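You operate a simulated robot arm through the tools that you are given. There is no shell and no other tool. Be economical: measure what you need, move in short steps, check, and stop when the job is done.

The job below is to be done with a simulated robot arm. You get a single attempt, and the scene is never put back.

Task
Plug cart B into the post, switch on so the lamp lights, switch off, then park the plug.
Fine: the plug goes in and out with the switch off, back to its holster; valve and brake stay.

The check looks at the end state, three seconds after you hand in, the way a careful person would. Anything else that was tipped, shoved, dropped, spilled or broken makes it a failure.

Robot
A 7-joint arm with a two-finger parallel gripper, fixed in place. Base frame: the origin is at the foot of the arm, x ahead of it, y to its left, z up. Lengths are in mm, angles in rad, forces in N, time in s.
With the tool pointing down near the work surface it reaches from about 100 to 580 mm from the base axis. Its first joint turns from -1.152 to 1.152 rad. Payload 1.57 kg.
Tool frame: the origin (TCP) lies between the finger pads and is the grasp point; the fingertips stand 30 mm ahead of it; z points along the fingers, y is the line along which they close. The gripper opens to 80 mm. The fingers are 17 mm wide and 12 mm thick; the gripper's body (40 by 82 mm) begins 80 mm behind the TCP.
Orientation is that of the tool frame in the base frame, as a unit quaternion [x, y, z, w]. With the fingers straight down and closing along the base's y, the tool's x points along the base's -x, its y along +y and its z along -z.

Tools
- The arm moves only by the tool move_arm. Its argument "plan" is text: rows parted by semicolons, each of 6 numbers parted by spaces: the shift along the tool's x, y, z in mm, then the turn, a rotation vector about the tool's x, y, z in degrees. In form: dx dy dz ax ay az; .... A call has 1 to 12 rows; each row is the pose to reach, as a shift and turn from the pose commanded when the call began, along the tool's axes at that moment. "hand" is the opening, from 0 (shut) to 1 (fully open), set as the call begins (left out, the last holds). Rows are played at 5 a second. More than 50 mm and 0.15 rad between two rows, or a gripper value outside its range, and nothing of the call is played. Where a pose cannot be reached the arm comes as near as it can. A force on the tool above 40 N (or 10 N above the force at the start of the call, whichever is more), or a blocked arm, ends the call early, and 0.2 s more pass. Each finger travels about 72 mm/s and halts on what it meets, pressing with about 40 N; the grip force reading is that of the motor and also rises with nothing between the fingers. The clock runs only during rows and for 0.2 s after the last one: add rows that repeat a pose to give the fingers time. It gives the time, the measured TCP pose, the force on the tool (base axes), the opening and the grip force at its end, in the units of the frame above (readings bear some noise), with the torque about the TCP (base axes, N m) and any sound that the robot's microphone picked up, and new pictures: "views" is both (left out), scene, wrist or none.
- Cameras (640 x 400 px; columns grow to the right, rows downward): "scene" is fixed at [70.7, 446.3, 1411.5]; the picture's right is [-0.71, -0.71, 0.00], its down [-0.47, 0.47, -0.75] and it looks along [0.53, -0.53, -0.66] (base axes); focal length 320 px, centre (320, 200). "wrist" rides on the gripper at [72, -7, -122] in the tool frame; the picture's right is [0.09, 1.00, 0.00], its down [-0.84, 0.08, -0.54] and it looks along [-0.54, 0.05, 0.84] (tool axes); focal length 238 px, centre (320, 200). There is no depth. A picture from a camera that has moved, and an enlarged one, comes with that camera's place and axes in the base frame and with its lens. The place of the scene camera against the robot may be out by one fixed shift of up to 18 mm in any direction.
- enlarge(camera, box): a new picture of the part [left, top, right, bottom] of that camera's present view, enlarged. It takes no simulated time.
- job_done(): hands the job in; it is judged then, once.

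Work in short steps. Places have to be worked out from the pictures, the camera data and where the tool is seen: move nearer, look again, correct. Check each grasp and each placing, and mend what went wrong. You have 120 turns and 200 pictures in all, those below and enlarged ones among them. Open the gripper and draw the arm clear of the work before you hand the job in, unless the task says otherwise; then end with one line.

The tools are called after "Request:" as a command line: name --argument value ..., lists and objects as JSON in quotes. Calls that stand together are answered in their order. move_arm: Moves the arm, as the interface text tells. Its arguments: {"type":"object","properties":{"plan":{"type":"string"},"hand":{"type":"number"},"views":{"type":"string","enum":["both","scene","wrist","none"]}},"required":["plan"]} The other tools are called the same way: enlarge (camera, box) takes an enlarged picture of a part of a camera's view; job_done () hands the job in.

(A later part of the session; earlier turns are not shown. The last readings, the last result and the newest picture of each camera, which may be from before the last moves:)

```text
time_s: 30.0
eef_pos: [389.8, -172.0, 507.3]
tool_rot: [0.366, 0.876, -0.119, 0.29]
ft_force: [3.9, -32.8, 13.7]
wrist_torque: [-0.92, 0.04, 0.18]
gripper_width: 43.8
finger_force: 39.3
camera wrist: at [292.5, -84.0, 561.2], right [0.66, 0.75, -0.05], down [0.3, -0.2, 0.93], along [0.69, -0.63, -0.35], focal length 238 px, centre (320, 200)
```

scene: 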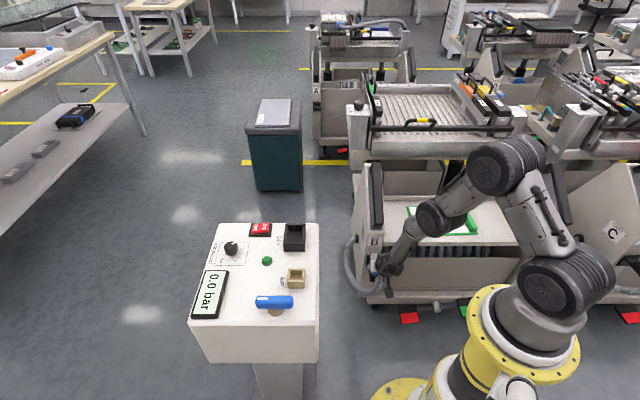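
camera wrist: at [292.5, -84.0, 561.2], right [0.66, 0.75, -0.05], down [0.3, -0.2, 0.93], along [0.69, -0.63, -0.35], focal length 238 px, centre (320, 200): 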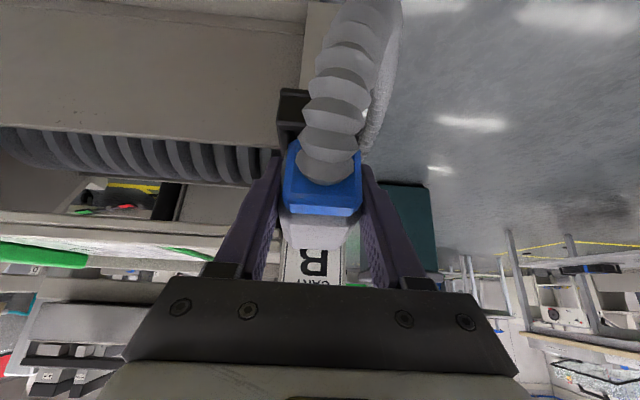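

The plug is coming out with the gripper, but there's about 20 N of sideways force and a small drift. I'll correct laterally by a few mm without pulling further and look at the force.

Request:
move_arm --plan "0 -2.5 0 0 0 0; 0 -2.5 0 0 0 0" --views "none"

```text
time_s: 30.6
eef_pos: [387.8, -171.6, 506.3]
tool_rot: [0.363, 0.878, -0.117, 0.289]
ft_force: [14.7, -16.0, 7.8]
wrist_torque: [-0.5, -0.45, -0.12]
gripper_width: 44.0
finger_force: 40.2
```

The lateral force is gone, leaving about 22 N axial friction. Pulling on.

Request:
move_arm --plan "4 0 -3 0 0 0; 8 0 -6 0 0 0; 12 0 -9 0 0 0; 12 0 -9 0 0 0" --views "wrist"

```text
time_s: 31.6
eef_pos: [377.0, -161.0, 507.5]
tool_rot: [0.366, 0.877, -0.118, 0.288]
ft_force: [13.4, -19.2, 7.9]
wrist_torque: [-0.7, -0.48, -0.13]
gripper_width: 43.5
finger_force: 39.8
camera wrist: at [281.2, -75.2, 561.7], right [0.65, 0.76, -0.05], down [0.3, -0.2, 0.93], along [0.69, -0.62, -0.36], focal length 238 px, centre (320, 200)
```

wrist: 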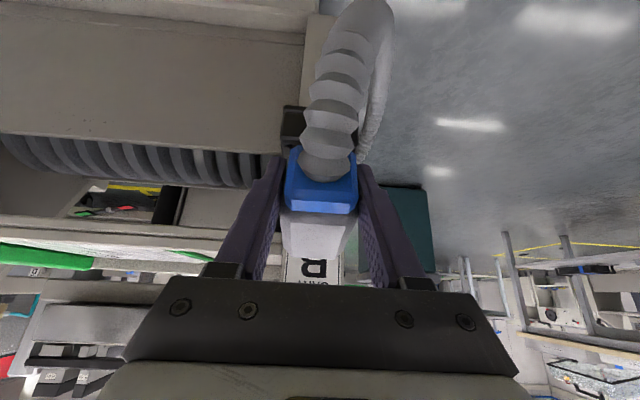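

It's sliding steadily, about 26 mm out. Continuing.

Request:
move_arm --plan "4 0 -3 0 0 0; 8 0 -6 0 0 0; 12 -1 -9 0 0 0; 12 -1 -9 0 0 0" --views "wrist"

```text
time_s: 32.6
eef_pos: [368.7, -153.6, 505.9]
tool_rot: [0.365, 0.878, -0.122, 0.284]
ft_force: [8.4, -26.0, 12.7]
wrist_torque: [-0.95, -0.37, -0.11]
gripper_width: 43.9
finger_force: 40.2
out of reach, approached as far as the arm can: row 3, 4
camera wrist: at [273.9, -64.8, 560.5], right [0.65, 0.75, -0.06], down [0.31, -0.19, 0.93], along [0.69, -0.63, -0.36], focal length 238 px, centre (320, 200)
```

wrist: 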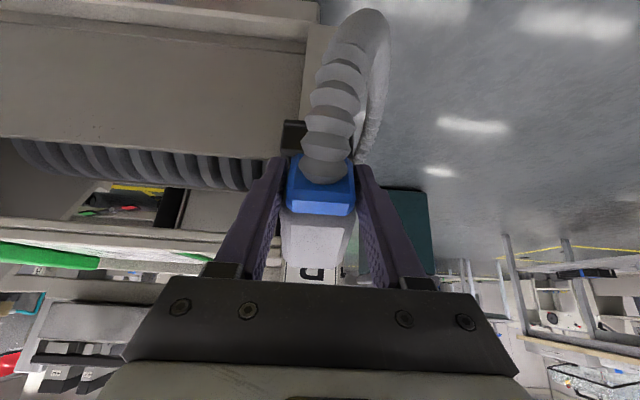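

38 mm out now, but reach is getting tight. I'll look more closely to see whether the plug has cleared the holster.

Request:
enlarge --camera "wrist" --box '[240, 100, 400, 300]'

Request:
enlarge --camera "scene" --box '[335, 220, 425, 300]'

```text
2.00 times, centred on (320, 200) of wrist
camera zoom: at [273.9, -64.8, 560.5], right [0.65, 0.75, -0.06], down [0.31, -0.19, 0.93], along [0.69, -0.63, -0.36], focal length 477 px, centre (320, 200)
```

zoom: 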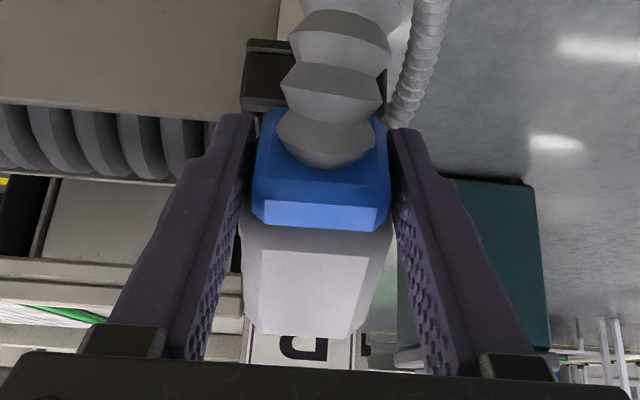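

```text
5.00 times, centred on (380, 260) of scene
camera zoom: at [70.6, 446.1, 1411.5], right [-0.71, -0.71, 0.0], down [-0.47, 0.47, -0.75], along [0.53, -0.53, -0.66], focal length 1600 px, centre (20, -100)
```

zoom: 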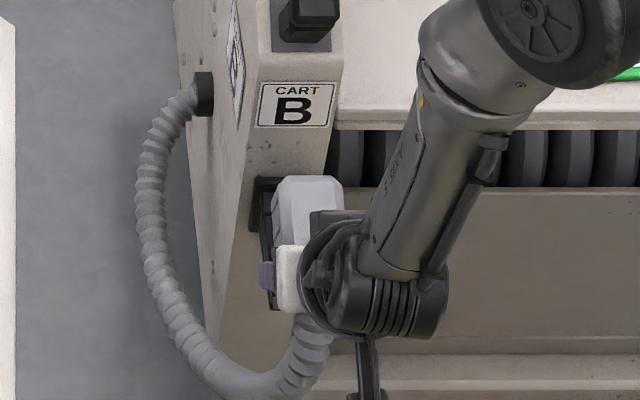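

Re-deriving from the pictures: the holster's lip at (fwd 387, z 466) and the flat top at z≈525 mean the plug stands vertically in an upward-opening holster. The cable leaves its side, so I've been pulling sideways and the fingers slid along the body. The cart label hasn't moved in the scene view. I'll ease back along the same line to re-seat and upright it.

Request:
move_arm --plan "-5 0 4 0 0 0; -10 0 8 0 0 0; -15 0 12 0 0 0; -15 0 12 0 0 0" --views "wrist"

Request:
enlarge --camera "wrist" --box '[240, 100, 400, 300]'

```text
time_s: 33.2
eef_pos: [370.9, -153.8, 501.6]
tool_rot: [0.363, 0.881, -0.116, 0.281]
ft_force: [-8.8, 8.9, 20.3]
wrist_torque: [0.15, 0.15, -0.16]
gripper_width: 43.8
finger_force: 40.5
stopped in row 2: the force on the tool passed its limit at 68 N (the readings are from after the stop); the commanded pose is now the measured one
camera wrist: at [274.9, -67.8, 558.7], right [0.65, 0.76, -0.05], down [0.32, -0.21, 0.93], along [0.69, -0.62, -0.37], focal length 238 px, centre (320, 200)
```

wrist: 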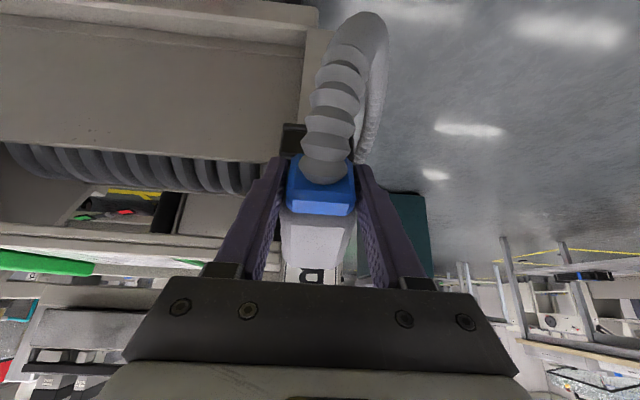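

```text
2.00 times, centred on (320, 200) of wrist
camera zoom: at [274.9, -67.8, 558.7], right [0.65, 0.76, -0.05], down [0.32, -0.21, 0.93], along [0.69, -0.62, -0.37], focal length 477 px, centre (320, 200)
```

zoom: 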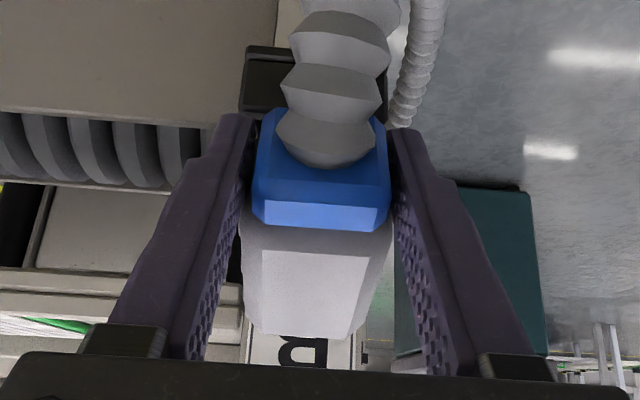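

The plug is now tilted about 28° outward and partly levered out, roughly in line with the tool, and pushing back jams it. The better recovery is to lift it out along its own current axis, so I'll try that gently.

Request:
move_arm --plan "-0.5 0 -5 0 0 0; -1.5 0 -10 0 0 0; -2.5 0 -16 0 0 0; -3 0 -22 0 0 0; -3 0 -22 0 0 0"

Request:
enlarge --camera "wrist" --box '[240, 100, 400, 300]'

Request:
enlarge --camera "scene" --box '[335, 220, 425, 300]'

```text
time_s: 34.4
eef_pos: [366.6, -149.2, 519.6]
tool_rot: [0.365, 0.881, -0.12, 0.277]
ft_force: [-4.1, -22.8, -4.7]
wrist_torque: [-1.0, 0.38, -0.43]
gripper_width: 43.4
finger_force: 39.7
out of reach, approached as far as the arm can: row 4, 5
camera wrist: at [271.8, -61.7, 577.8], right [0.65, 0.75, -0.06], down [0.32, -0.2, 0.92], along [0.68, -0.62, -0.38], focal length 238 px, centre (320, 200)
```

scene: 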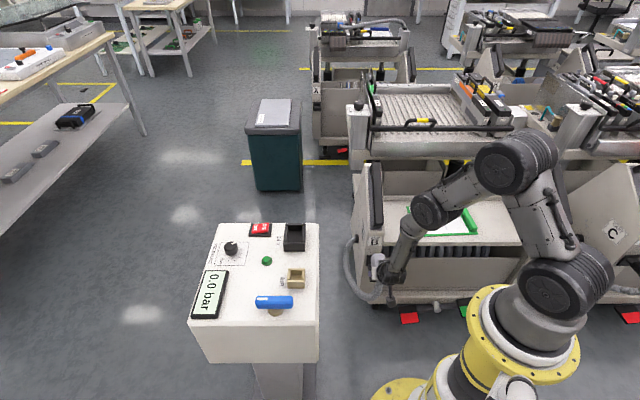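
wrist: 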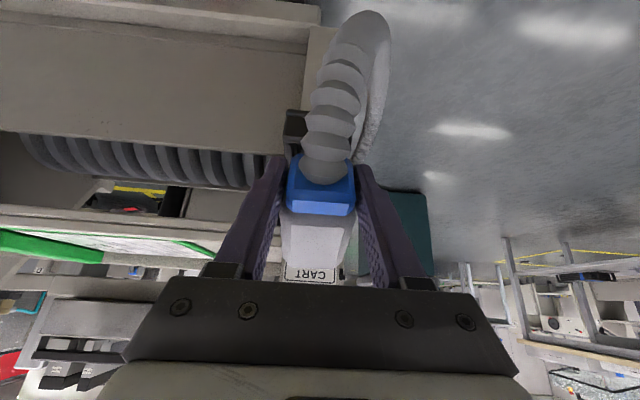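

```text
2.00 times, centred on (320, 200) of wrist
camera zoom: at [271.8, -61.7, 577.8], right [0.65, 0.75, -0.06], down [0.32, -0.2, 0.92], along [0.68, -0.62, -0.38], focal length 477 px, centre (320, 200)
```

zoom: 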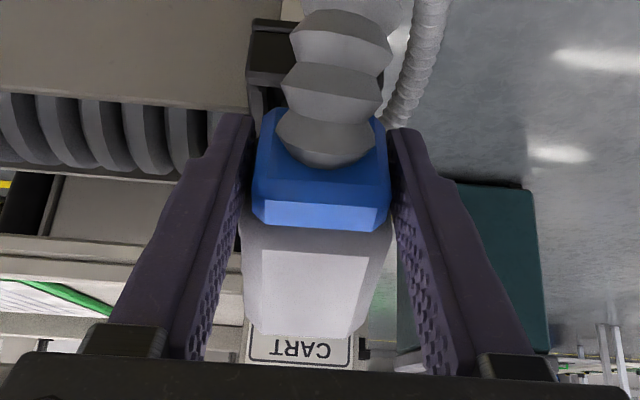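

```text
5.00 times, centred on (380, 260) of scene
camera zoom: at [70.7, 446.0, 1411.5], right [-0.71, -0.71, 0.0], down [-0.47, 0.47, -0.75], along [0.53, -0.53, -0.66], focal length 1600 px, centre (20, -100)
```

zoom: 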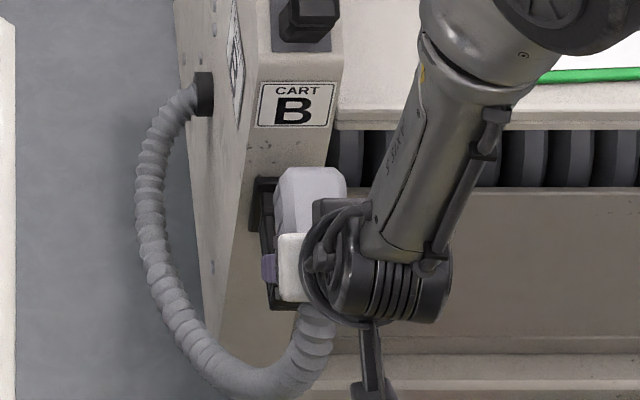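

The plug now moves rigidly with the gripper. The sideways force is about 19 N, so I'll shift 2.5 mm laterally and keep lifting vertically.

Request:
move_arm --plan "-3 -1.5 -4 0 0 0; -6 -2.5 -8 0 0 0; -10 -2.5 -14 0 0 0; -14.5 -2.5 -20 0 0 0; -14.5 -2.5 -20 0 0 0"

Request:
enlarge --camera "scene" --box '[335, 220, 425, 300]'

```text
time_s: 35.6
eef_pos: [368.9, -150.2, 546.1]
tool_rot: [0.363, 0.882, -0.119, 0.276]
ft_force: [-0.3, 0.5, -2.2]
wrist_torque: [0.07, 0.05, -0.04]
gripper_width: 43.9
finger_force: 39.7
out of reach, approached as far as the arm can: row 3
camera wrist: at [274.6, -63.4, 603.4], right [0.65, 0.76, -0.06], down [0.33, -0.2, 0.92], along [0.69, -0.62, -0.38], focal length 238 px, centre (320, 200)
```

scene: 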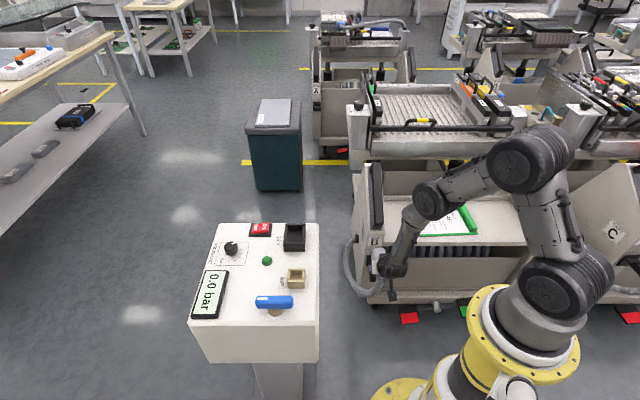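
wrist: 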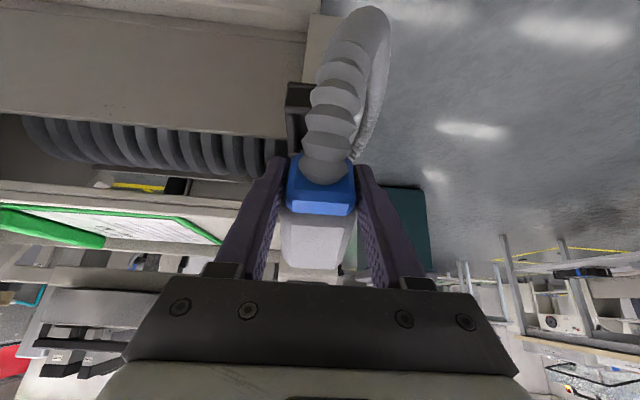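

```text
5.00 times, centred on (380, 260) of scene
camera zoom: at [70.7, 446.3, 1411.5], right [-0.71, -0.71, 0.0], down [-0.47, 0.47, -0.75], along [0.53, -0.53, -0.66], focal length 1600 px, centre (20, -100)
```

zoom: 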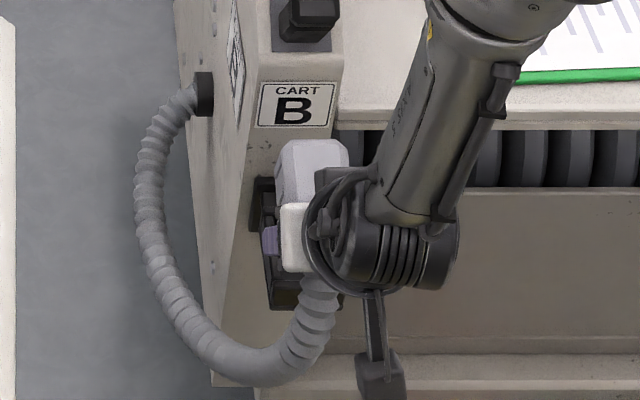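

The plug is free, with forces near zero and the cart unmoved. I'll raise it 70 mm and look at the holster shape.

Request:
move_arm --plan "-10 0 -14 0 0 0; -20 0 -29 0 0 0; -30 0 -43 0 0 0; -41 0 -57 0 0 0; -41 0 -57 0 0 0"

Request:
enlarge --camera "scene" --box '[335, 220, 425, 300]'

Request:
enlarge --camera "wrist" --box '[240, 50, 400, 290]'

```text
time_s: 36.8
eef_pos: [367.1, -149.8, 615.7]
tool_rot: [0.363, 0.881, -0.117, 0.279]
ft_force: [0.0, -0.1, -3.1]
wrist_torque: [0.06, 0.05, 0.0]
gripper_width: 43.9
finger_force: 39.4
out of reach, approached as far as the arm can: row 1
camera wrist: at [270.8, -63.3, 672.5], right [0.65, 0.76, -0.06], down [0.32, -0.2, 0.93], along [0.69, -0.62, -0.38], focal length 238 px, centre (320, 200)
```

scene: 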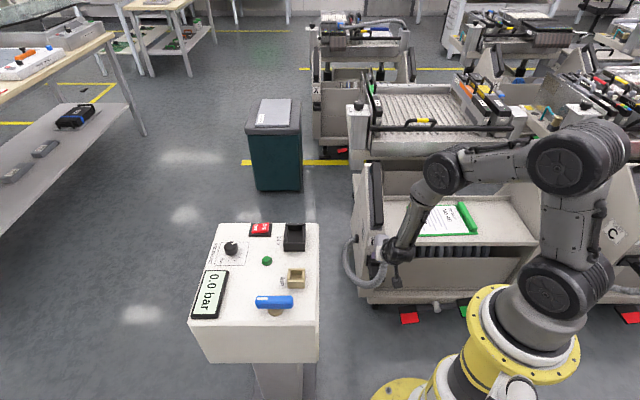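
wrist: 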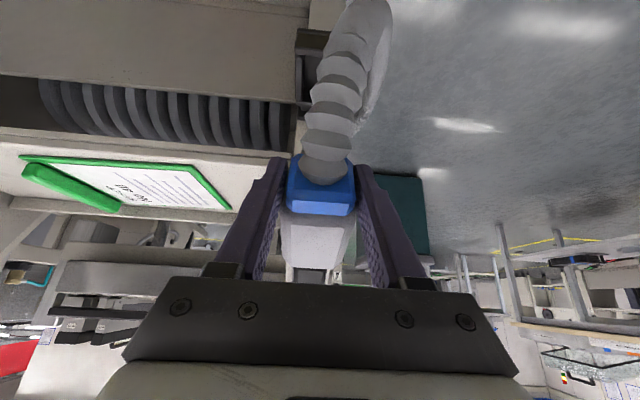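

```text
5.00 times, centred on (380, 260) of scene
camera zoom: at [70.7, 446.3, 1411.5], right [-0.71, -0.71, 0.0], down [-0.47, 0.47, -0.75], along [0.53, -0.53, -0.66], focal length 1600 px, centre (20, -100)
```

zoom: 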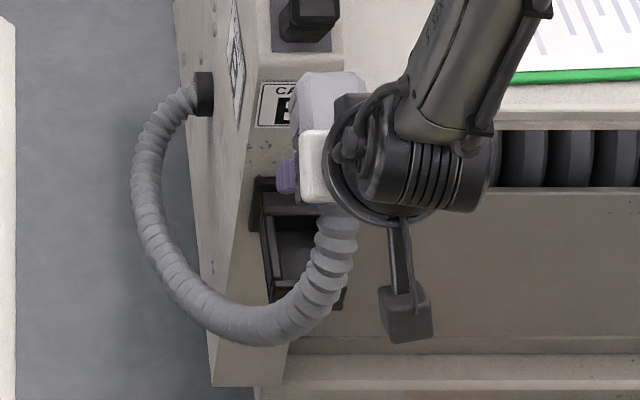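

```text
1.67 times, centred on (320, 170) of wrist
camera zoom: at [270.8, -63.3, 672.5], right [0.65, 0.76, -0.06], down [0.32, -0.2, 0.93], along [0.69, -0.62, -0.38], focal length 397 px, centre (320, 250)
```

zoom: 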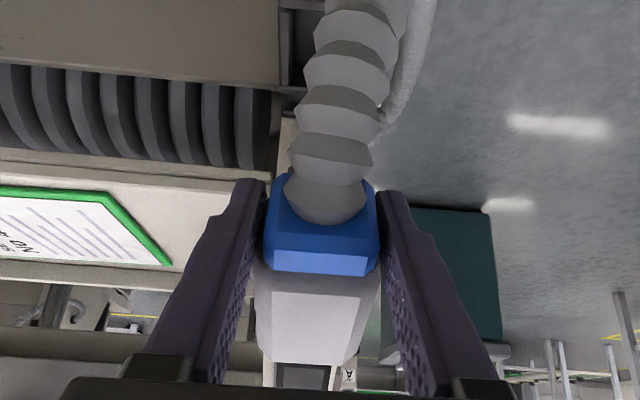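

The plug is out and the holster is visible. To see the holster's opening without occlusion I'll shift 70 mm laterally, away from the cart.

Request:
move_arm --plan "0 20 -5 0 0 0; 0 40 -10 0 0 0; 0 60 -15 0 0 0; 0 75 -20 0 0 0; 0 75 -20 0 0 0" --views "wrist"

Request:
enlarge --camera "wrist" --box '[160, 20, 360, 180]'

Request:
enlarge --camera "scene" --box '[325, 215, 425, 305]'

```text
time_s: 38.0
eef_pos: [412.3, -87.2, 632.4]
tool_rot: [0.363, 0.882, -0.116, 0.279]
ft_force: [1.1, 0.0, -2.9]
wrist_torque: [0.09, 0.02, 0.0]
gripper_width: 43.6
finger_force: 39.9
camera wrist: at [315.4, -1.9, 689.5], right [0.65, 0.76, -0.05], down [0.32, -0.21, 0.93], along [0.69, -0.62, -0.38], focal length 238 px, centre (320, 200)
```

wrist: 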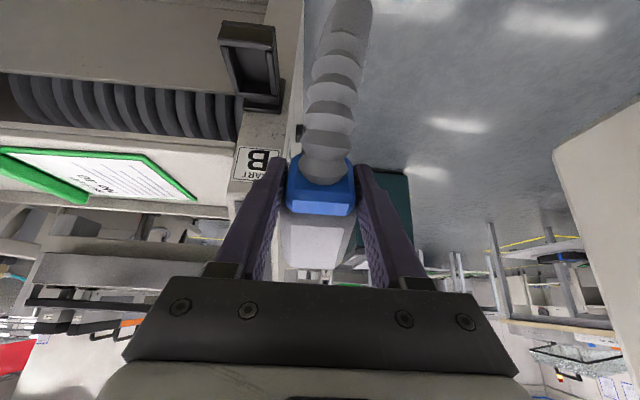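

```text
2.50 times, centred on (260, 100) of wrist
camera zoom: at [315.4, -1.9, 689.5], right [0.65, 0.76, -0.05], down [0.32, -0.21, 0.93], along [0.69, -0.62, -0.38], focal length 596 px, centre (470, 450)
```

zoom: 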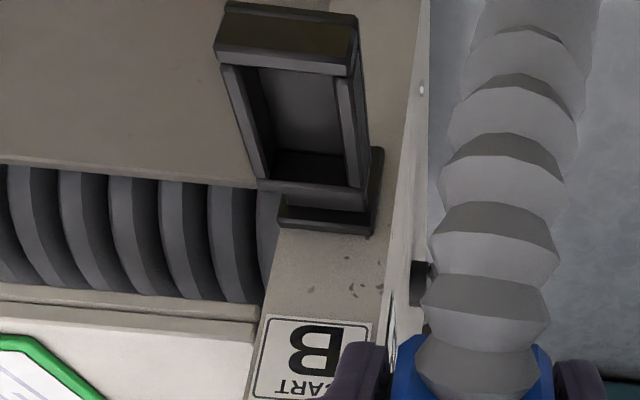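

```text
4.44 times, centred on (375, 260) of scene
camera zoom: at [70.7, 446.3, 1411.5], right [-0.71, -0.71, 0.0], down [-0.47, 0.47, -0.75], along [0.53, -0.53, -0.66], focal length 1422 px, centre (76, -67)
```

zoom: 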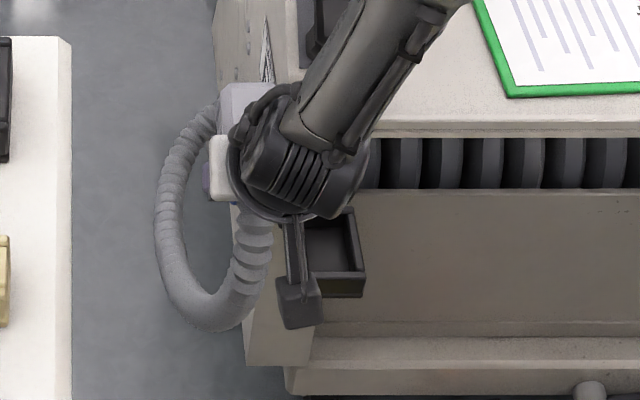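

The holster is confirmed as an upward-opening box: rim z≈470, lateral 126–177, fwd 386–451. Held in hand, the plug's top would be level at about 16–17° tool pitch, with its centre about 31 mm ahead of the TCP. I'll raise it to post height while unpitching to ~17°.

Request:
move_arm --plan "-24 0 -35 0 2 0; -49 0 -70 0 4.5 0; -73 0 -105 0 7 0; -98 0 -140 0 10 0; -122 0 -175 0 13 0; -147 0 -210 0 16 0; -170 0 -244 0 18.5 0; -170 0 -244 0 18.5 0"

```text
time_s: 39.8
eef_pos: [412.1, -87.9, 930.3]
tool_rot: [0.378, 0.915, -0.056, 0.133]
ft_force: [-0.2, 0.4, -2.8]
wrist_torque: [0.07, 0.09, -0.02]
gripper_width: 43.4
finger_force: 39.4
camera wrist: at [334.4, -19.0, 1025.7], right [0.64, 0.77, -0.03], down [0.51, -0.4, 0.76], along [0.57, -0.5, -0.65], focal length 238 px, centre (320, 200)
```

scene: 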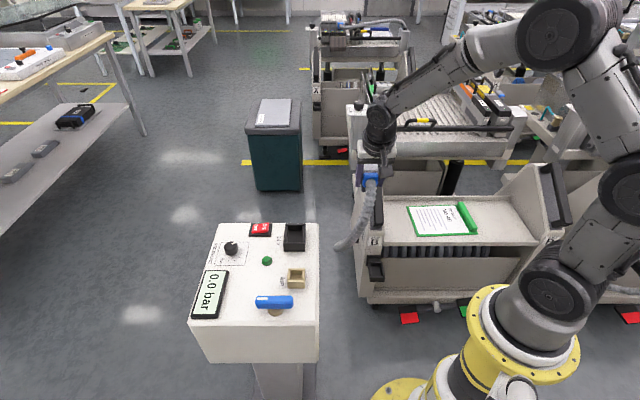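
wrist: 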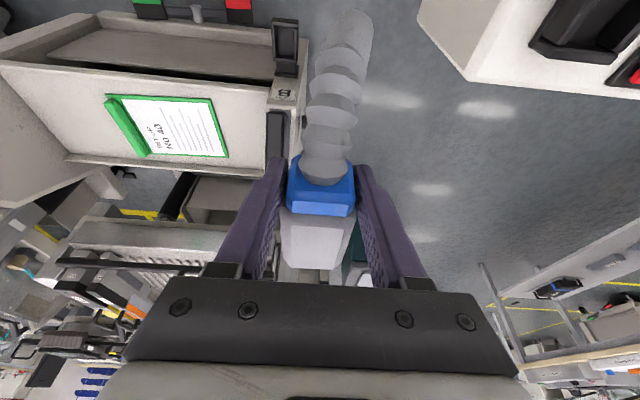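

On target. I'll take a close look at the plug's attitude from the scene camera and carry it to above the socket.

Request:
enlarge --camera "scene" --box '[335, 130, 415, 210]'

Request:
move_arm --plan "18 31 -8 0 0 0; 37 62 -16 0 0 0; 55 93 -24 0 0 0; 73 124 -32 0 0 0; 92 155 -41 0 0 0; 110 186 -49 0 0 0; 110 186 -49 0 0 0"

Request:
enlarge --camera "scene" --box '[230, 150, 350, 270]'

Request:
enlarge --camera "wrist" --box '[220, 80, 420, 280]'

```text
5.00 times, centred on (375, 170) of scene
camera zoom: at [70.7, 446.3, 1411.5], right [-0.71, -0.71, 0.0], down [-0.47, 0.47, -0.75], along [0.53, -0.53, -0.66], focal length 1600 px, centre (45, 350)
```

zoom: 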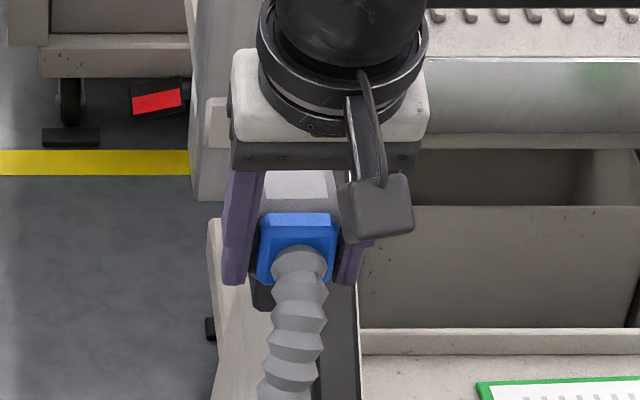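

```text
time_s: 41.4
eef_pos: [461.4, 128.2, 943.6]
tool_rot: [0.378, 0.914, -0.056, 0.134]
ft_force: [0.3, -0.8, -3.0]
wrist_torque: [0.07, 0.05, 0.0]
gripper_width: 43.8
finger_force: 39.7
camera wrist: at [382.8, 197.3, 1039.5], right [0.64, 0.77, -0.03], down [0.51, -0.4, 0.76], along [0.57, -0.5, -0.65], focal length 238 px, centre (320, 200)
```

scene: 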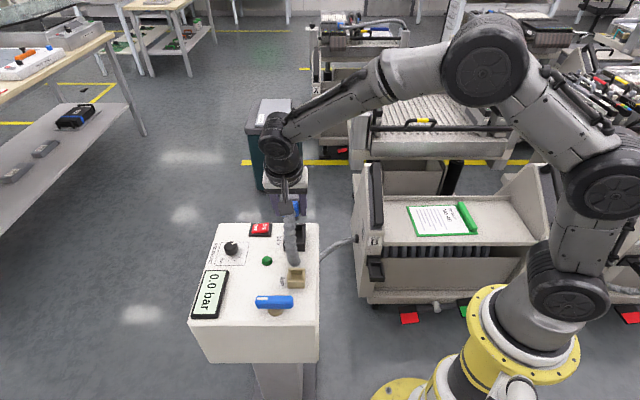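
wrist: 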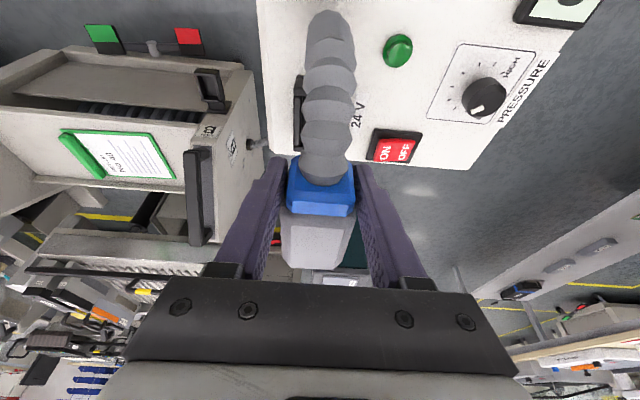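

```text
3.33 times, centred on (290, 210) of scene
camera zoom: at [70.7, 446.3, 1411.4], right [-0.71, -0.71, 0.0], down [-0.47, 0.47, -0.75], along [0.53, -0.53, -0.66], focal length 1067 px, centre (420, 167)
```

zoom: 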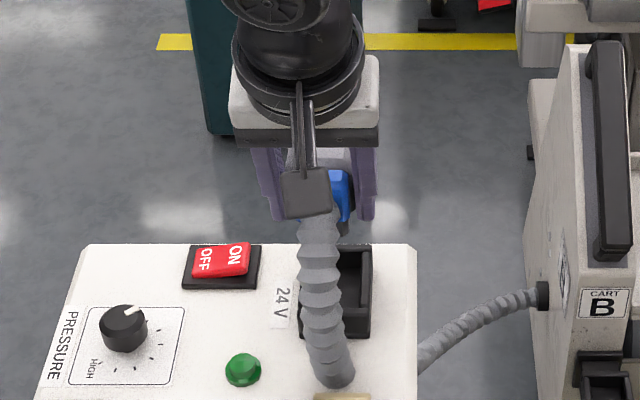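

```text
2.00 times, centred on (320, 180) of wrist
camera zoom: at [382.8, 197.3, 1039.5], right [0.64, 0.77, -0.03], down [0.51, -0.4, 0.76], along [0.57, -0.5, -0.65], focal length 477 px, centre (320, 240)
```

zoom: 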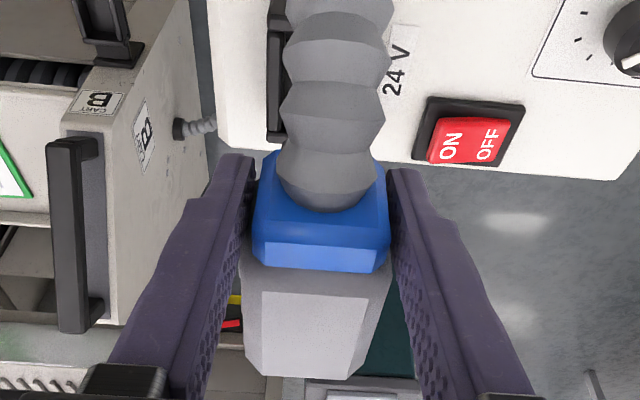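

The plug looks level. The socket centre works out to lat 415.1, fwd 266.2, and the plug centre is about 1.8 mm off laterally and 1.5 mm in fwd. I'll correct both and descend 40 mm, still above the rim.

Request:
move_arm --plan "1 -2 0 0 0 0; 5 -2 13 0 0 0; 9 -2 26 0 0 0; 13 -2 38 0 0 0; 13 -2 38 0 0 0"

Request:
enlarge --camera "scene" --box '[250, 170, 340, 260]'

```text
time_s: 42.6
eef_pos: [455.7, 127.3, 904.8]
tool_rot: [0.378, 0.914, -0.057, 0.133]
ft_force: [-0.3, -1.3, -2.3]
wrist_torque: [0.03, 0.05, -0.04]
gripper_width: 43.8
finger_force: 40.3
camera wrist: at [377.9, 195.7, 1000.0], right [0.64, 0.77, -0.03], down [0.51, -0.4, 0.76], along [0.57, -0.5, -0.65], focal length 238 px, centre (320, 200)
```

scene: 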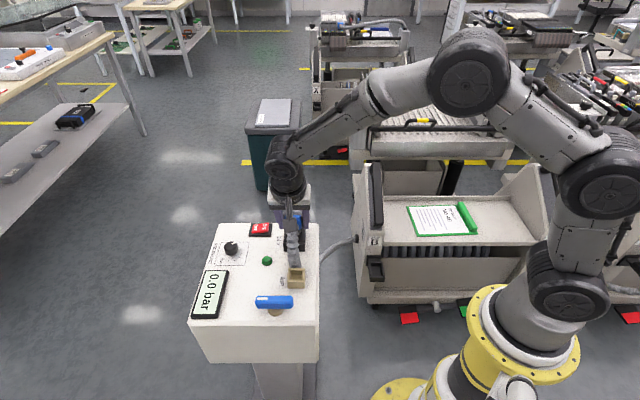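
wrist: 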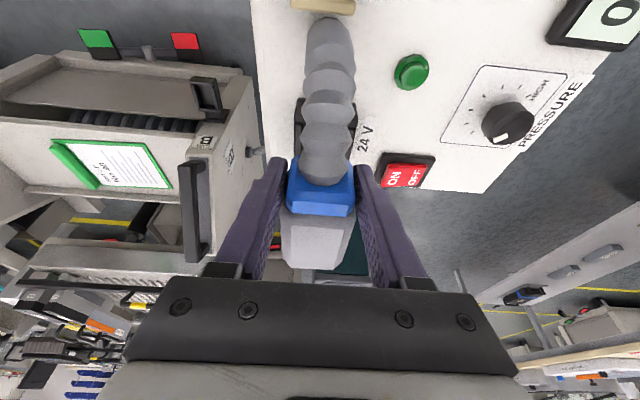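

```text
4.44 times, centred on (295, 215) of scene
camera zoom: at [70.7, 446.3, 1411.4], right [-0.71, -0.71, 0.0], down [-0.47, 0.47, -0.75], along [0.53, -0.53, -0.66], focal length 1422 px, centre (431, 133)
```

zoom: 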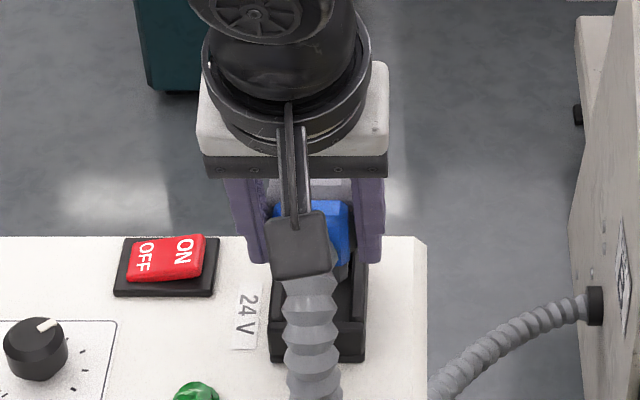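

From the scene view, the finger mid-plane and the socket centre agree laterally to within 1 mm. I'll descend in small steps and watch the force.

Request:
move_arm --plan "1.5 0 5 0 0 0; 3 0 10 0 0 0; 3 0 10 0 0 0" --views "none"

Request:
move_arm --plan "1.5 0 5 0 0 0; 3 0 10 0 0 0; 3 0 10 0 0 0" --views "both"

Request:
enlarge --camera "scene" --box '[250, 170, 340, 260]'

```text
time_s: 43.4
eef_pos: [455.7, 127.7, 894.1]
tool_rot: [0.378, 0.914, -0.057, 0.134]
ft_force: [0.1, -0.3, -3.0]
wrist_torque: [0.07, 0.07, -0.03]
gripper_width: 43.6
finger_force: 39.6
```

```text
time_s: 44.2
eef_pos: [456.9, 127.1, 883.8]
tool_rot: [0.378, 0.914, -0.056, 0.133]
ft_force: [-0.1, 0.6, -3.7]
wrist_torque: [0.06, 0.02, 0.01]
gripper_width: 43.6
finger_force: 40.0
camera wrist: at [377.8, 196.3, 978.8], right [0.64, 0.77, -0.03], down [0.51, -0.4, 0.76], along [0.57, -0.5, -0.65], focal length 238 px, centre (320, 200)
```

scene: 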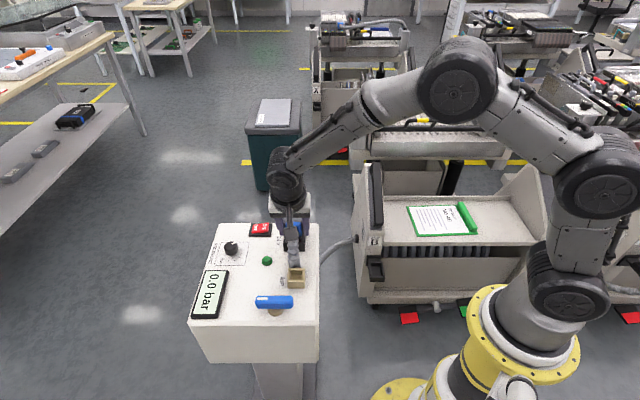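
wrist: 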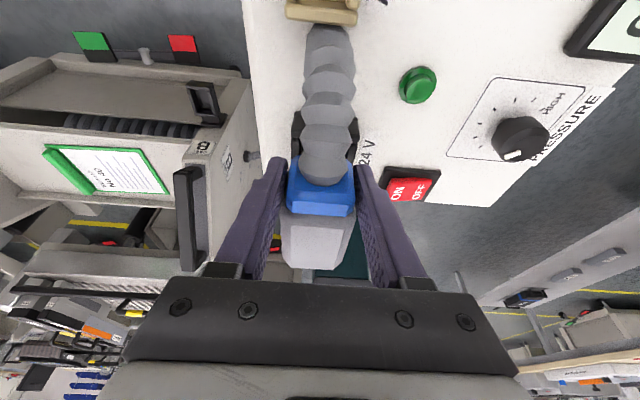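

```text
4.44 times, centred on (295, 215) of scene
camera zoom: at [70.7, 446.3, 1411.4], right [-0.71, -0.71, 0.0], down [-0.47, 0.47, -0.75], along [0.53, -0.53, -0.66], focal length 1422 px, centre (431, 133)
```

zoom: 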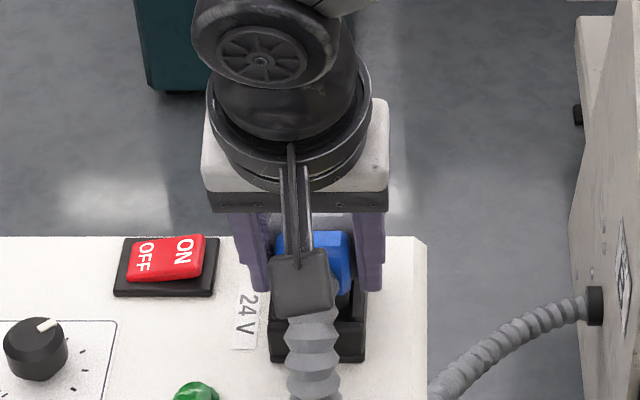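

The wrist camera suggests the plug is about 2 mm short laterally. I'll enlarge to measure the rim against the plug.

Request:
enlarge --camera "wrist" --box '[260, 80, 390, 210]'

```text
3.08 times, centred on (325, 145) of wrist
camera zoom: at [377.8, 196.3, 978.8], right [0.64, 0.77, -0.03], down [0.51, -0.4, 0.76], along [0.57, -0.5, -0.65], focal length 733 px, centre (305, 369)
```

zoom: 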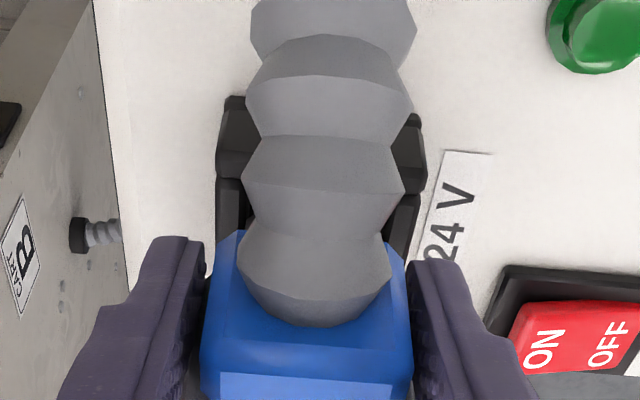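

Measured in the same picture, the rim centre is lat 414.7 and the plug 412.3. I'll shift +2 mm and descend 10 mm more.

Request:
move_arm --plan "0 2 0 0 0 0; 1.5 2 5 0 0 0; 3 2 10 0 0 0; 3 2 10 0 0 0" --views "none"

Request:
move_arm --plan "0.8 0 2.5 0 0 0; 1.5 0 5 0 0 0; 1.5 0 5 0 0 0" --views "wrist"

```text
time_s: 45.2
eef_pos: [457.3, 130.2, 873.8]
tool_rot: [0.378, 0.914, -0.056, 0.134]
ft_force: [0.1, 0.4, -1.8]
wrist_torque: [0.11, 0.05, 0.03]
gripper_width: 43.7
finger_force: 40.3
```

```text
time_s: 46.0
eef_pos: [459.1, 129.1, 867.8]
tool_rot: [0.377, 0.915, -0.056, 0.133]
ft_force: [-0.2, -0.4, -3.0]
wrist_torque: [0.07, 0.03, 0.01]
gripper_width: 43.8
finger_force: 40.1
camera wrist: at [379.9, 198.2, 962.2], right [0.64, 0.77, -0.03], down [0.51, -0.4, 0.76], along [0.57, -0.5, -0.65], focal length 238 px, centre (320, 200)
```

wrist: 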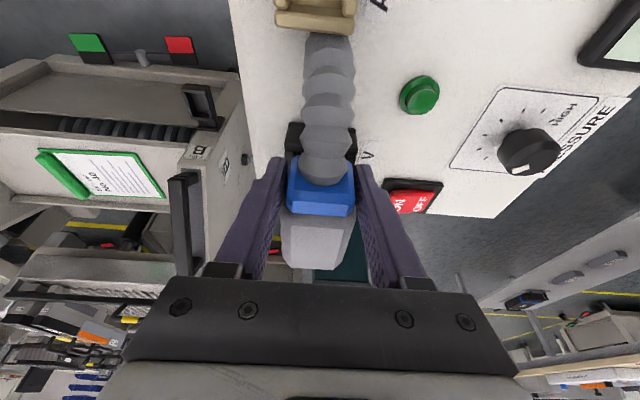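

No contact force yet although the plug top should be near its seated height. I'll check the pictures before going lower.

Request:
enlarge --camera "wrist" --box '[260, 100, 390, 230]'

Request:
enlarge --camera "scene" --box '[250, 180, 340, 270]'

```text
3.08 times, centred on (325, 165) of wrist
camera zoom: at [379.9, 198.2, 962.2], right [0.64, 0.77, -0.03], down [0.51, -0.4, 0.76], along [0.57, -0.5, -0.65], focal length 733 px, centre (305, 308)
```

zoom: 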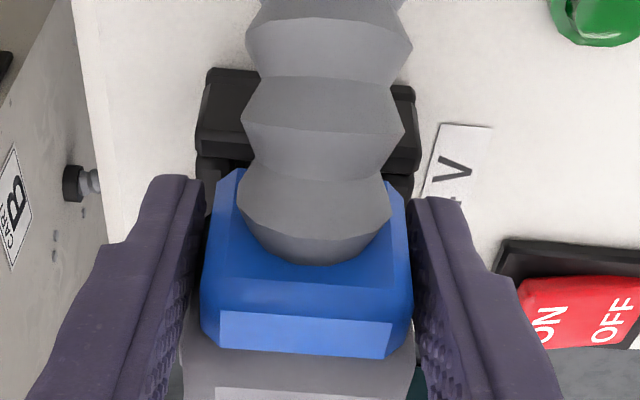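

```text
4.44 times, centred on (295, 225) of scene
camera zoom: at [70.7, 446.3, 1411.4], right [-0.71, -0.71, 0.0], down [-0.47, 0.47, -0.75], along [0.53, -0.53, -0.66], focal length 1422 px, centre (431, 89)
```

zoom: 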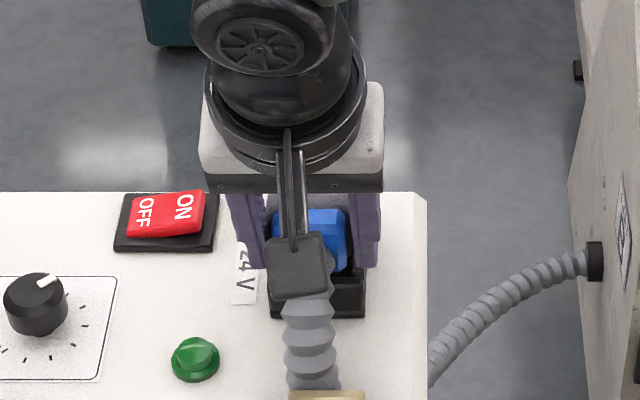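

Plug and rim are centred within 1 mm. I'm lowering slowly, with the fingertips needing to stay above the rim (TCP ≥ ~861).

Request:
move_arm --plan "0.5 -0.5 1.5 0 0 0; 1 -0.5 3 0 0 0; 1.4 -0.5 4.7 0 0 0; 1.4 -0.5 4.7 0 0 0" --views "wrist"

```text
time_s: 47.0
eef_pos: [457.0, 129.1, 863.0]
tool_rot: [0.377, 0.914, -0.055, 0.136]
ft_force: [-3.7, -1.0, 9.2]
wrist_torque: [-0.13, 0.19, -0.07]
gripper_width: 43.9
finger_force: 40.6
camera wrist: at [378.6, 197.9, 958.3], right [0.64, 0.77, -0.03], down [0.51, -0.4, 0.76], along [0.57, -0.5, -0.65], focal length 238 px, centre (320, 200)
```

wrist: 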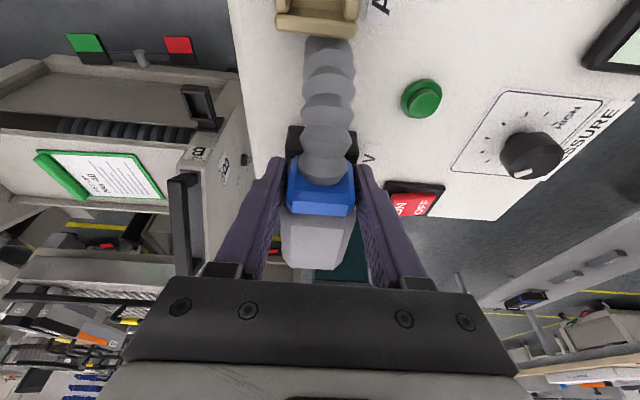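

Light contact of about 12 N, on the left. I'll zoom in to see whether it's the plug or the fingertip touching.

Request:
enlarge --camera "scene" --box '[275, 210, 325, 260]'

Request:
enlarge --camera "wrist" --box '[270, 110, 370, 220]'

```text
8.00 times, centred on (300, 235) of scene
camera zoom: at [70.5, 446.2, 1411.5], right [-0.71, -0.71, 0.0], down [-0.47, 0.47, -0.75], along [0.53, -0.53, -0.66], focal length 2560 px, centre (480, -80)
```

zoom: 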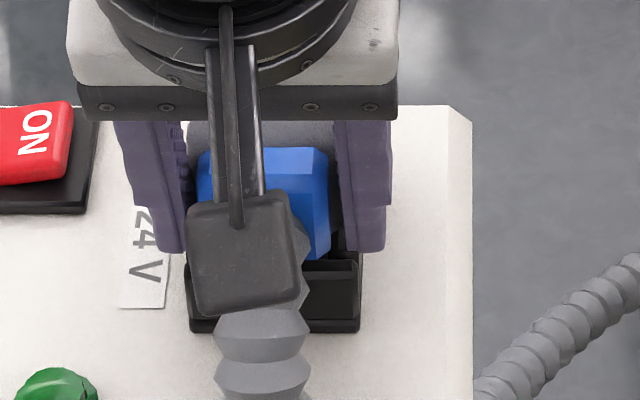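

```text
3.64 times, centred on (320, 165) of wrist
camera zoom: at [378.6, 197.9, 958.3], right [0.64, 0.77, -0.03], down [0.51, -0.4, 0.76], along [0.57, -0.5, -0.65], focal length 867 px, centre (320, 327)
```

zoom: 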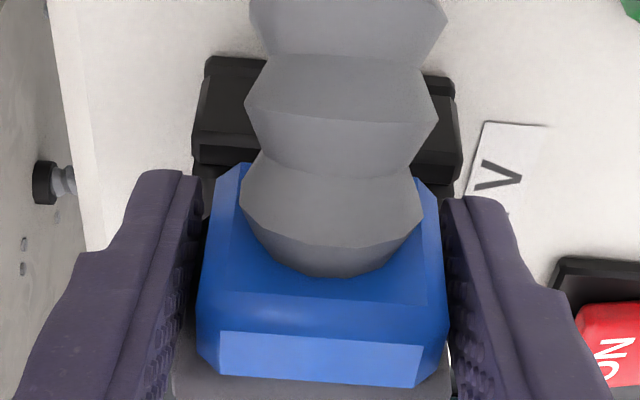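

The plug looks nearly seated, within about 5 mm. To confirm it's captured by the socket, I'll nudge 2 mm laterally and back and check the side force.

Request:
move_arm --plan "-0.3 2.5 -1 0 0 0; -0.3 2.5 -1 0 0 0" --views "none"

Request:
move_arm --plan "0 -2.5 0 0 0 0; 0 -2.5 0 0 0 0" --views "none"

```text
time_s: 47.6
eef_pos: [459.3, 131.5, 864.9]
tool_rot: [0.378, 0.914, -0.056, 0.133]
ft_force: [0.5, -1.6, 3.5]
wrist_torque: [-0.02, -0.05, -0.04]
gripper_width: 43.5
finger_force: 39.9
```

```text
time_s: 48.2
eef_pos: [456.0, 129.5, 862.4]
tool_rot: [0.378, 0.915, -0.055, 0.134]
ft_force: [0.1, 2.6, 2.1]
wrist_torque: [0.2, -0.05, 0.0]
gripper_width: 43.5
finger_force: 39.9
```

The side force is tiny, so the plug isn't clearly captured. I need to see its underside shape, so I'll raise 80 mm and rotate about vertical to let the scene camera view it from the side.

Request:
move_arm --plan "-12 0 -38 0 0 0; -23 0 -77 0 0 0; -23 0 -77 -2.3 0 -7.7; -23 0 -77 -4.6 0 -15.3; -23 0 -77 -6.9 0 -23; -23 0 -77 -9.3 0 -30.6; -23 0 -77 -11.6 0 -38.3; -23 0 -77 -13.9 0 -46; -23 0 -77 -16.2 0 -53.6; -23 0 -77 -18.5 0 -61; -23 0 -77 -18.5 0 -61" --views "scene"

Request:
enlarge --camera "scene" --box '[250, 140, 350, 240]'

```text
time_s: 50.6
eef_pos: [456.5, 129.4, 943.4]
tool_rot: [-0.163, 0.976, 0.025, 0.144]
ft_force: [-0.1, -0.5, -3.1]
wrist_torque: [-0.03, 0.06, -0.02]
gripper_width: 43.3
finger_force: 40.3
```

scene: 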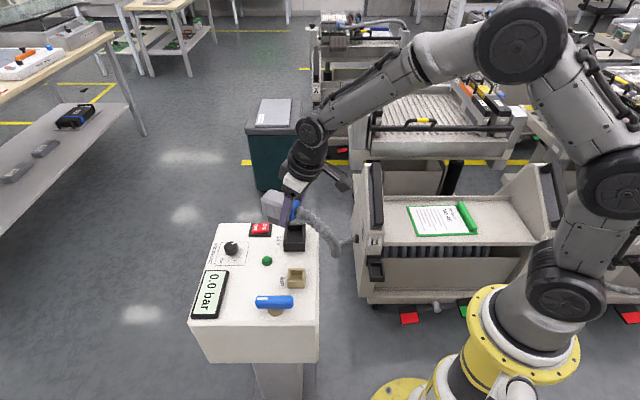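

```text
4.00 times, centred on (300, 190) of scene
camera zoom: at [70.7, 446.3, 1411.4], right [-0.71, -0.71, 0.0], down [-0.47, 0.47, -0.75], along [0.53, -0.53, -0.66], focal length 1280 px, centre (400, 240)
```

zoom: 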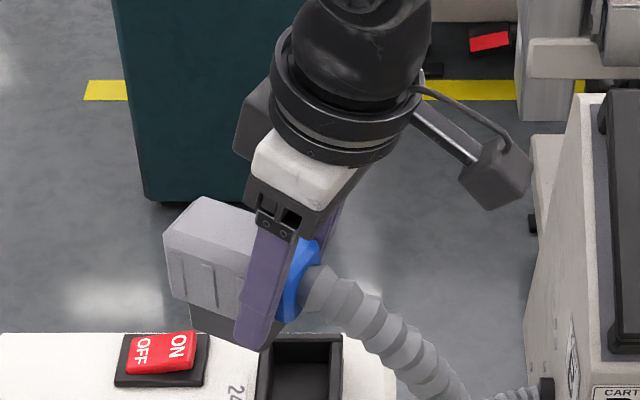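

Now it's clear: the plug has a body about 50 mm tall, level in the grip, and a narrower dark nose about 24 mm long under it. So at TCP 863 the nose was in the socket with the shoulder on the rim, which means it was seated, just with clearance. I'll rotate back and lower again.

Request:
move_arm --plan "0 0 0 2.3 0 7.7; 0 0 0 4.6 0 15.3; 0 0 0 6.9 0 23; 0 0 0 9.3 0 30.6; 0 0 0 11.6 0 38.3; 0 0 0 13.9 0 46; 0 0 0 16.2 0 53.6; 0 0 0 18.5 0 61; 0 0 0 18.5 0 61" --views "none"

```text
time_s: 52.6
eef_pos: [457.1, 128.8, 943.0]
tool_rot: [0.378, 0.914, -0.056, 0.134]
ft_force: [-0.1, 0.3, -3.4]
wrist_torque: [0.04, 0.05, -0.03]
gripper_width: 43.8
finger_force: 39.8
```

I'll lower 70 mm with small centring shifts.

Request:
move_arm --plan "9 0.5 34 0 0 0; 14 1 51 0 0 0; 19 1 68 0 0 0; 19 1 68 0 0 0" --views "none"

Request:
move_arm --plan "1 0 3.5 0 0 0; 2 0 7 0 0 0; 2.9 0 10 0 0 0; 2.9 0 10 0 0 0" --views "wrist"

```text
time_s: 53.6
eef_pos: [460.3, 129.8, 873.5]
tool_rot: [0.378, 0.914, -0.056, 0.134]
ft_force: [0.3, 1.2, -2.2]
wrist_torque: [0.14, 0.12, -0.05]
gripper_width: 43.8
finger_force: 40.2
```

```text
time_s: 54.6
eef_pos: [460.2, 129.2, 862.4]
tool_rot: [0.379, 0.914, -0.055, 0.134]
ft_force: [-2.2, 2.6, 1.9]
wrist_torque: [0.16, 0.14, -0.05]
gripper_width: 43.7
finger_force: 40.2
camera wrist: at [381.8, 198.8, 958.6], right [0.64, 0.77, -0.03], down [0.51, -0.4, 0.76], along [0.57, -0.5, -0.65], focal length 238 px, centre (320, 200)
```

wrist: 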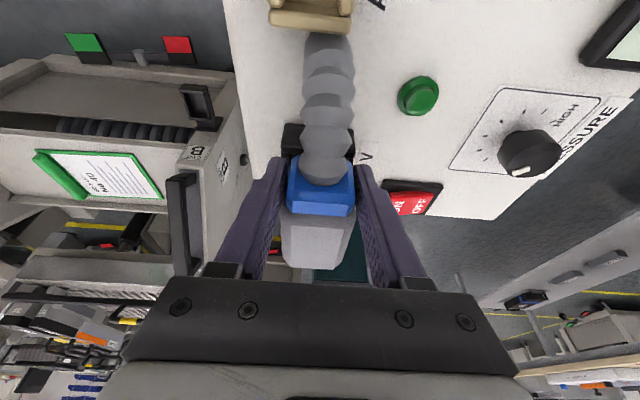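

Light contact from the far wall, so it's captured. I'll back off 1.5 mm in fwd and press down a few mm.

Request:
move_arm --plan "1.4 0 -0.4 0 0 0; 2 0 1.5 0 0 0; 2.5 0 3.5 0 0 0; 2.5 0 3.5 0 0 0" --views "none"

```text
time_s: 55.6
eef_pos: [459.8, 130.1, 861.5]
tool_rot: [0.378, 0.914, -0.054, 0.138]
ft_force: [-5.8, -4.1, 32.0]
wrist_torque: [-0.59, 0.34, 0.0]
gripper_width: 43.8
finger_force: 40.1
```

The contact is at the left fingertip on the rim, so the fingers can't go lower, and the plug must be nearly in. I'll ease up 2 mm, release, and look.

Request:
move_arm --plan "-0.6 0 -2 0 0 0; -0.6 0 -2 0 0 0" --views "none"

Request:
move_arm --plan "0 0 0 0 0 0; 0 0 0 0 0 0; 0 0 0 0 0 0" --hand 0.72 --views "both"

Request:
enlarge --camera "wrist" --box '[240, 100, 400, 290]'

```text
time_s: 56.2
eef_pos: [460.9, 129.8, 861.8]
tool_rot: [0.377, 0.915, -0.055, 0.135]
ft_force: [6.3, -2.1, 18.6]
wrist_torque: [-0.35, -0.29, 0.03]
gripper_width: 43.8
finger_force: 39.6
```

```text
time_s: 57.0
eef_pos: [455.6, 128.2, 860.1]
tool_rot: [0.378, 0.914, -0.058, 0.132]
ft_force: [-10.6, -3.1, 17.5]
wrist_torque: [0.2, 0.02, 0.01]
gripper_width: 48.5
finger_force: 0.2
camera wrist: at [378.6, 198.0, 955.3], right [0.64, 0.77, -0.03], down [0.51, -0.4, 0.76], along [0.57, -0.5, -0.65], focal length 238 px, centre (320, 200)
```

scene: 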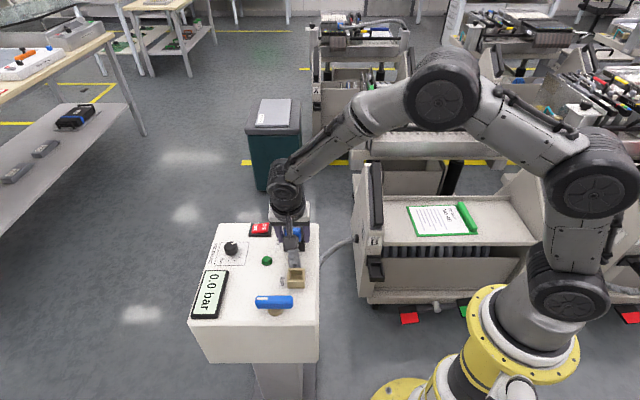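
wrist: 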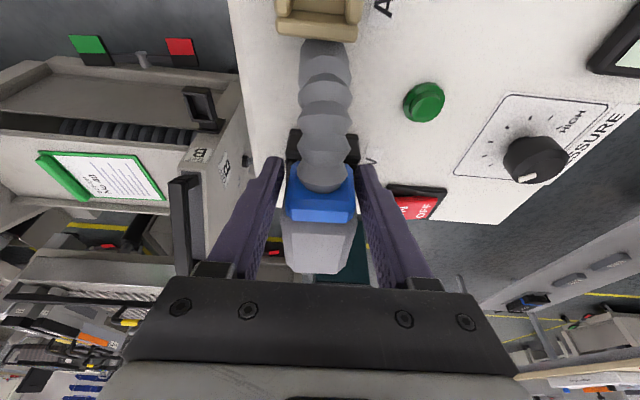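

```text
2.11 times, centred on (320, 195) of wrist
camera zoom: at [378.6, 198.0, 955.3], right [0.64, 0.77, -0.03], down [0.51, -0.4, 0.76], along [0.57, -0.5, -0.65], focal length 502 px, centre (320, 210)
```

zoom: 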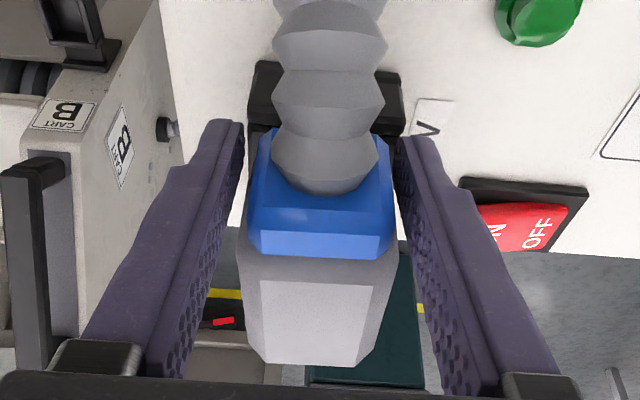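

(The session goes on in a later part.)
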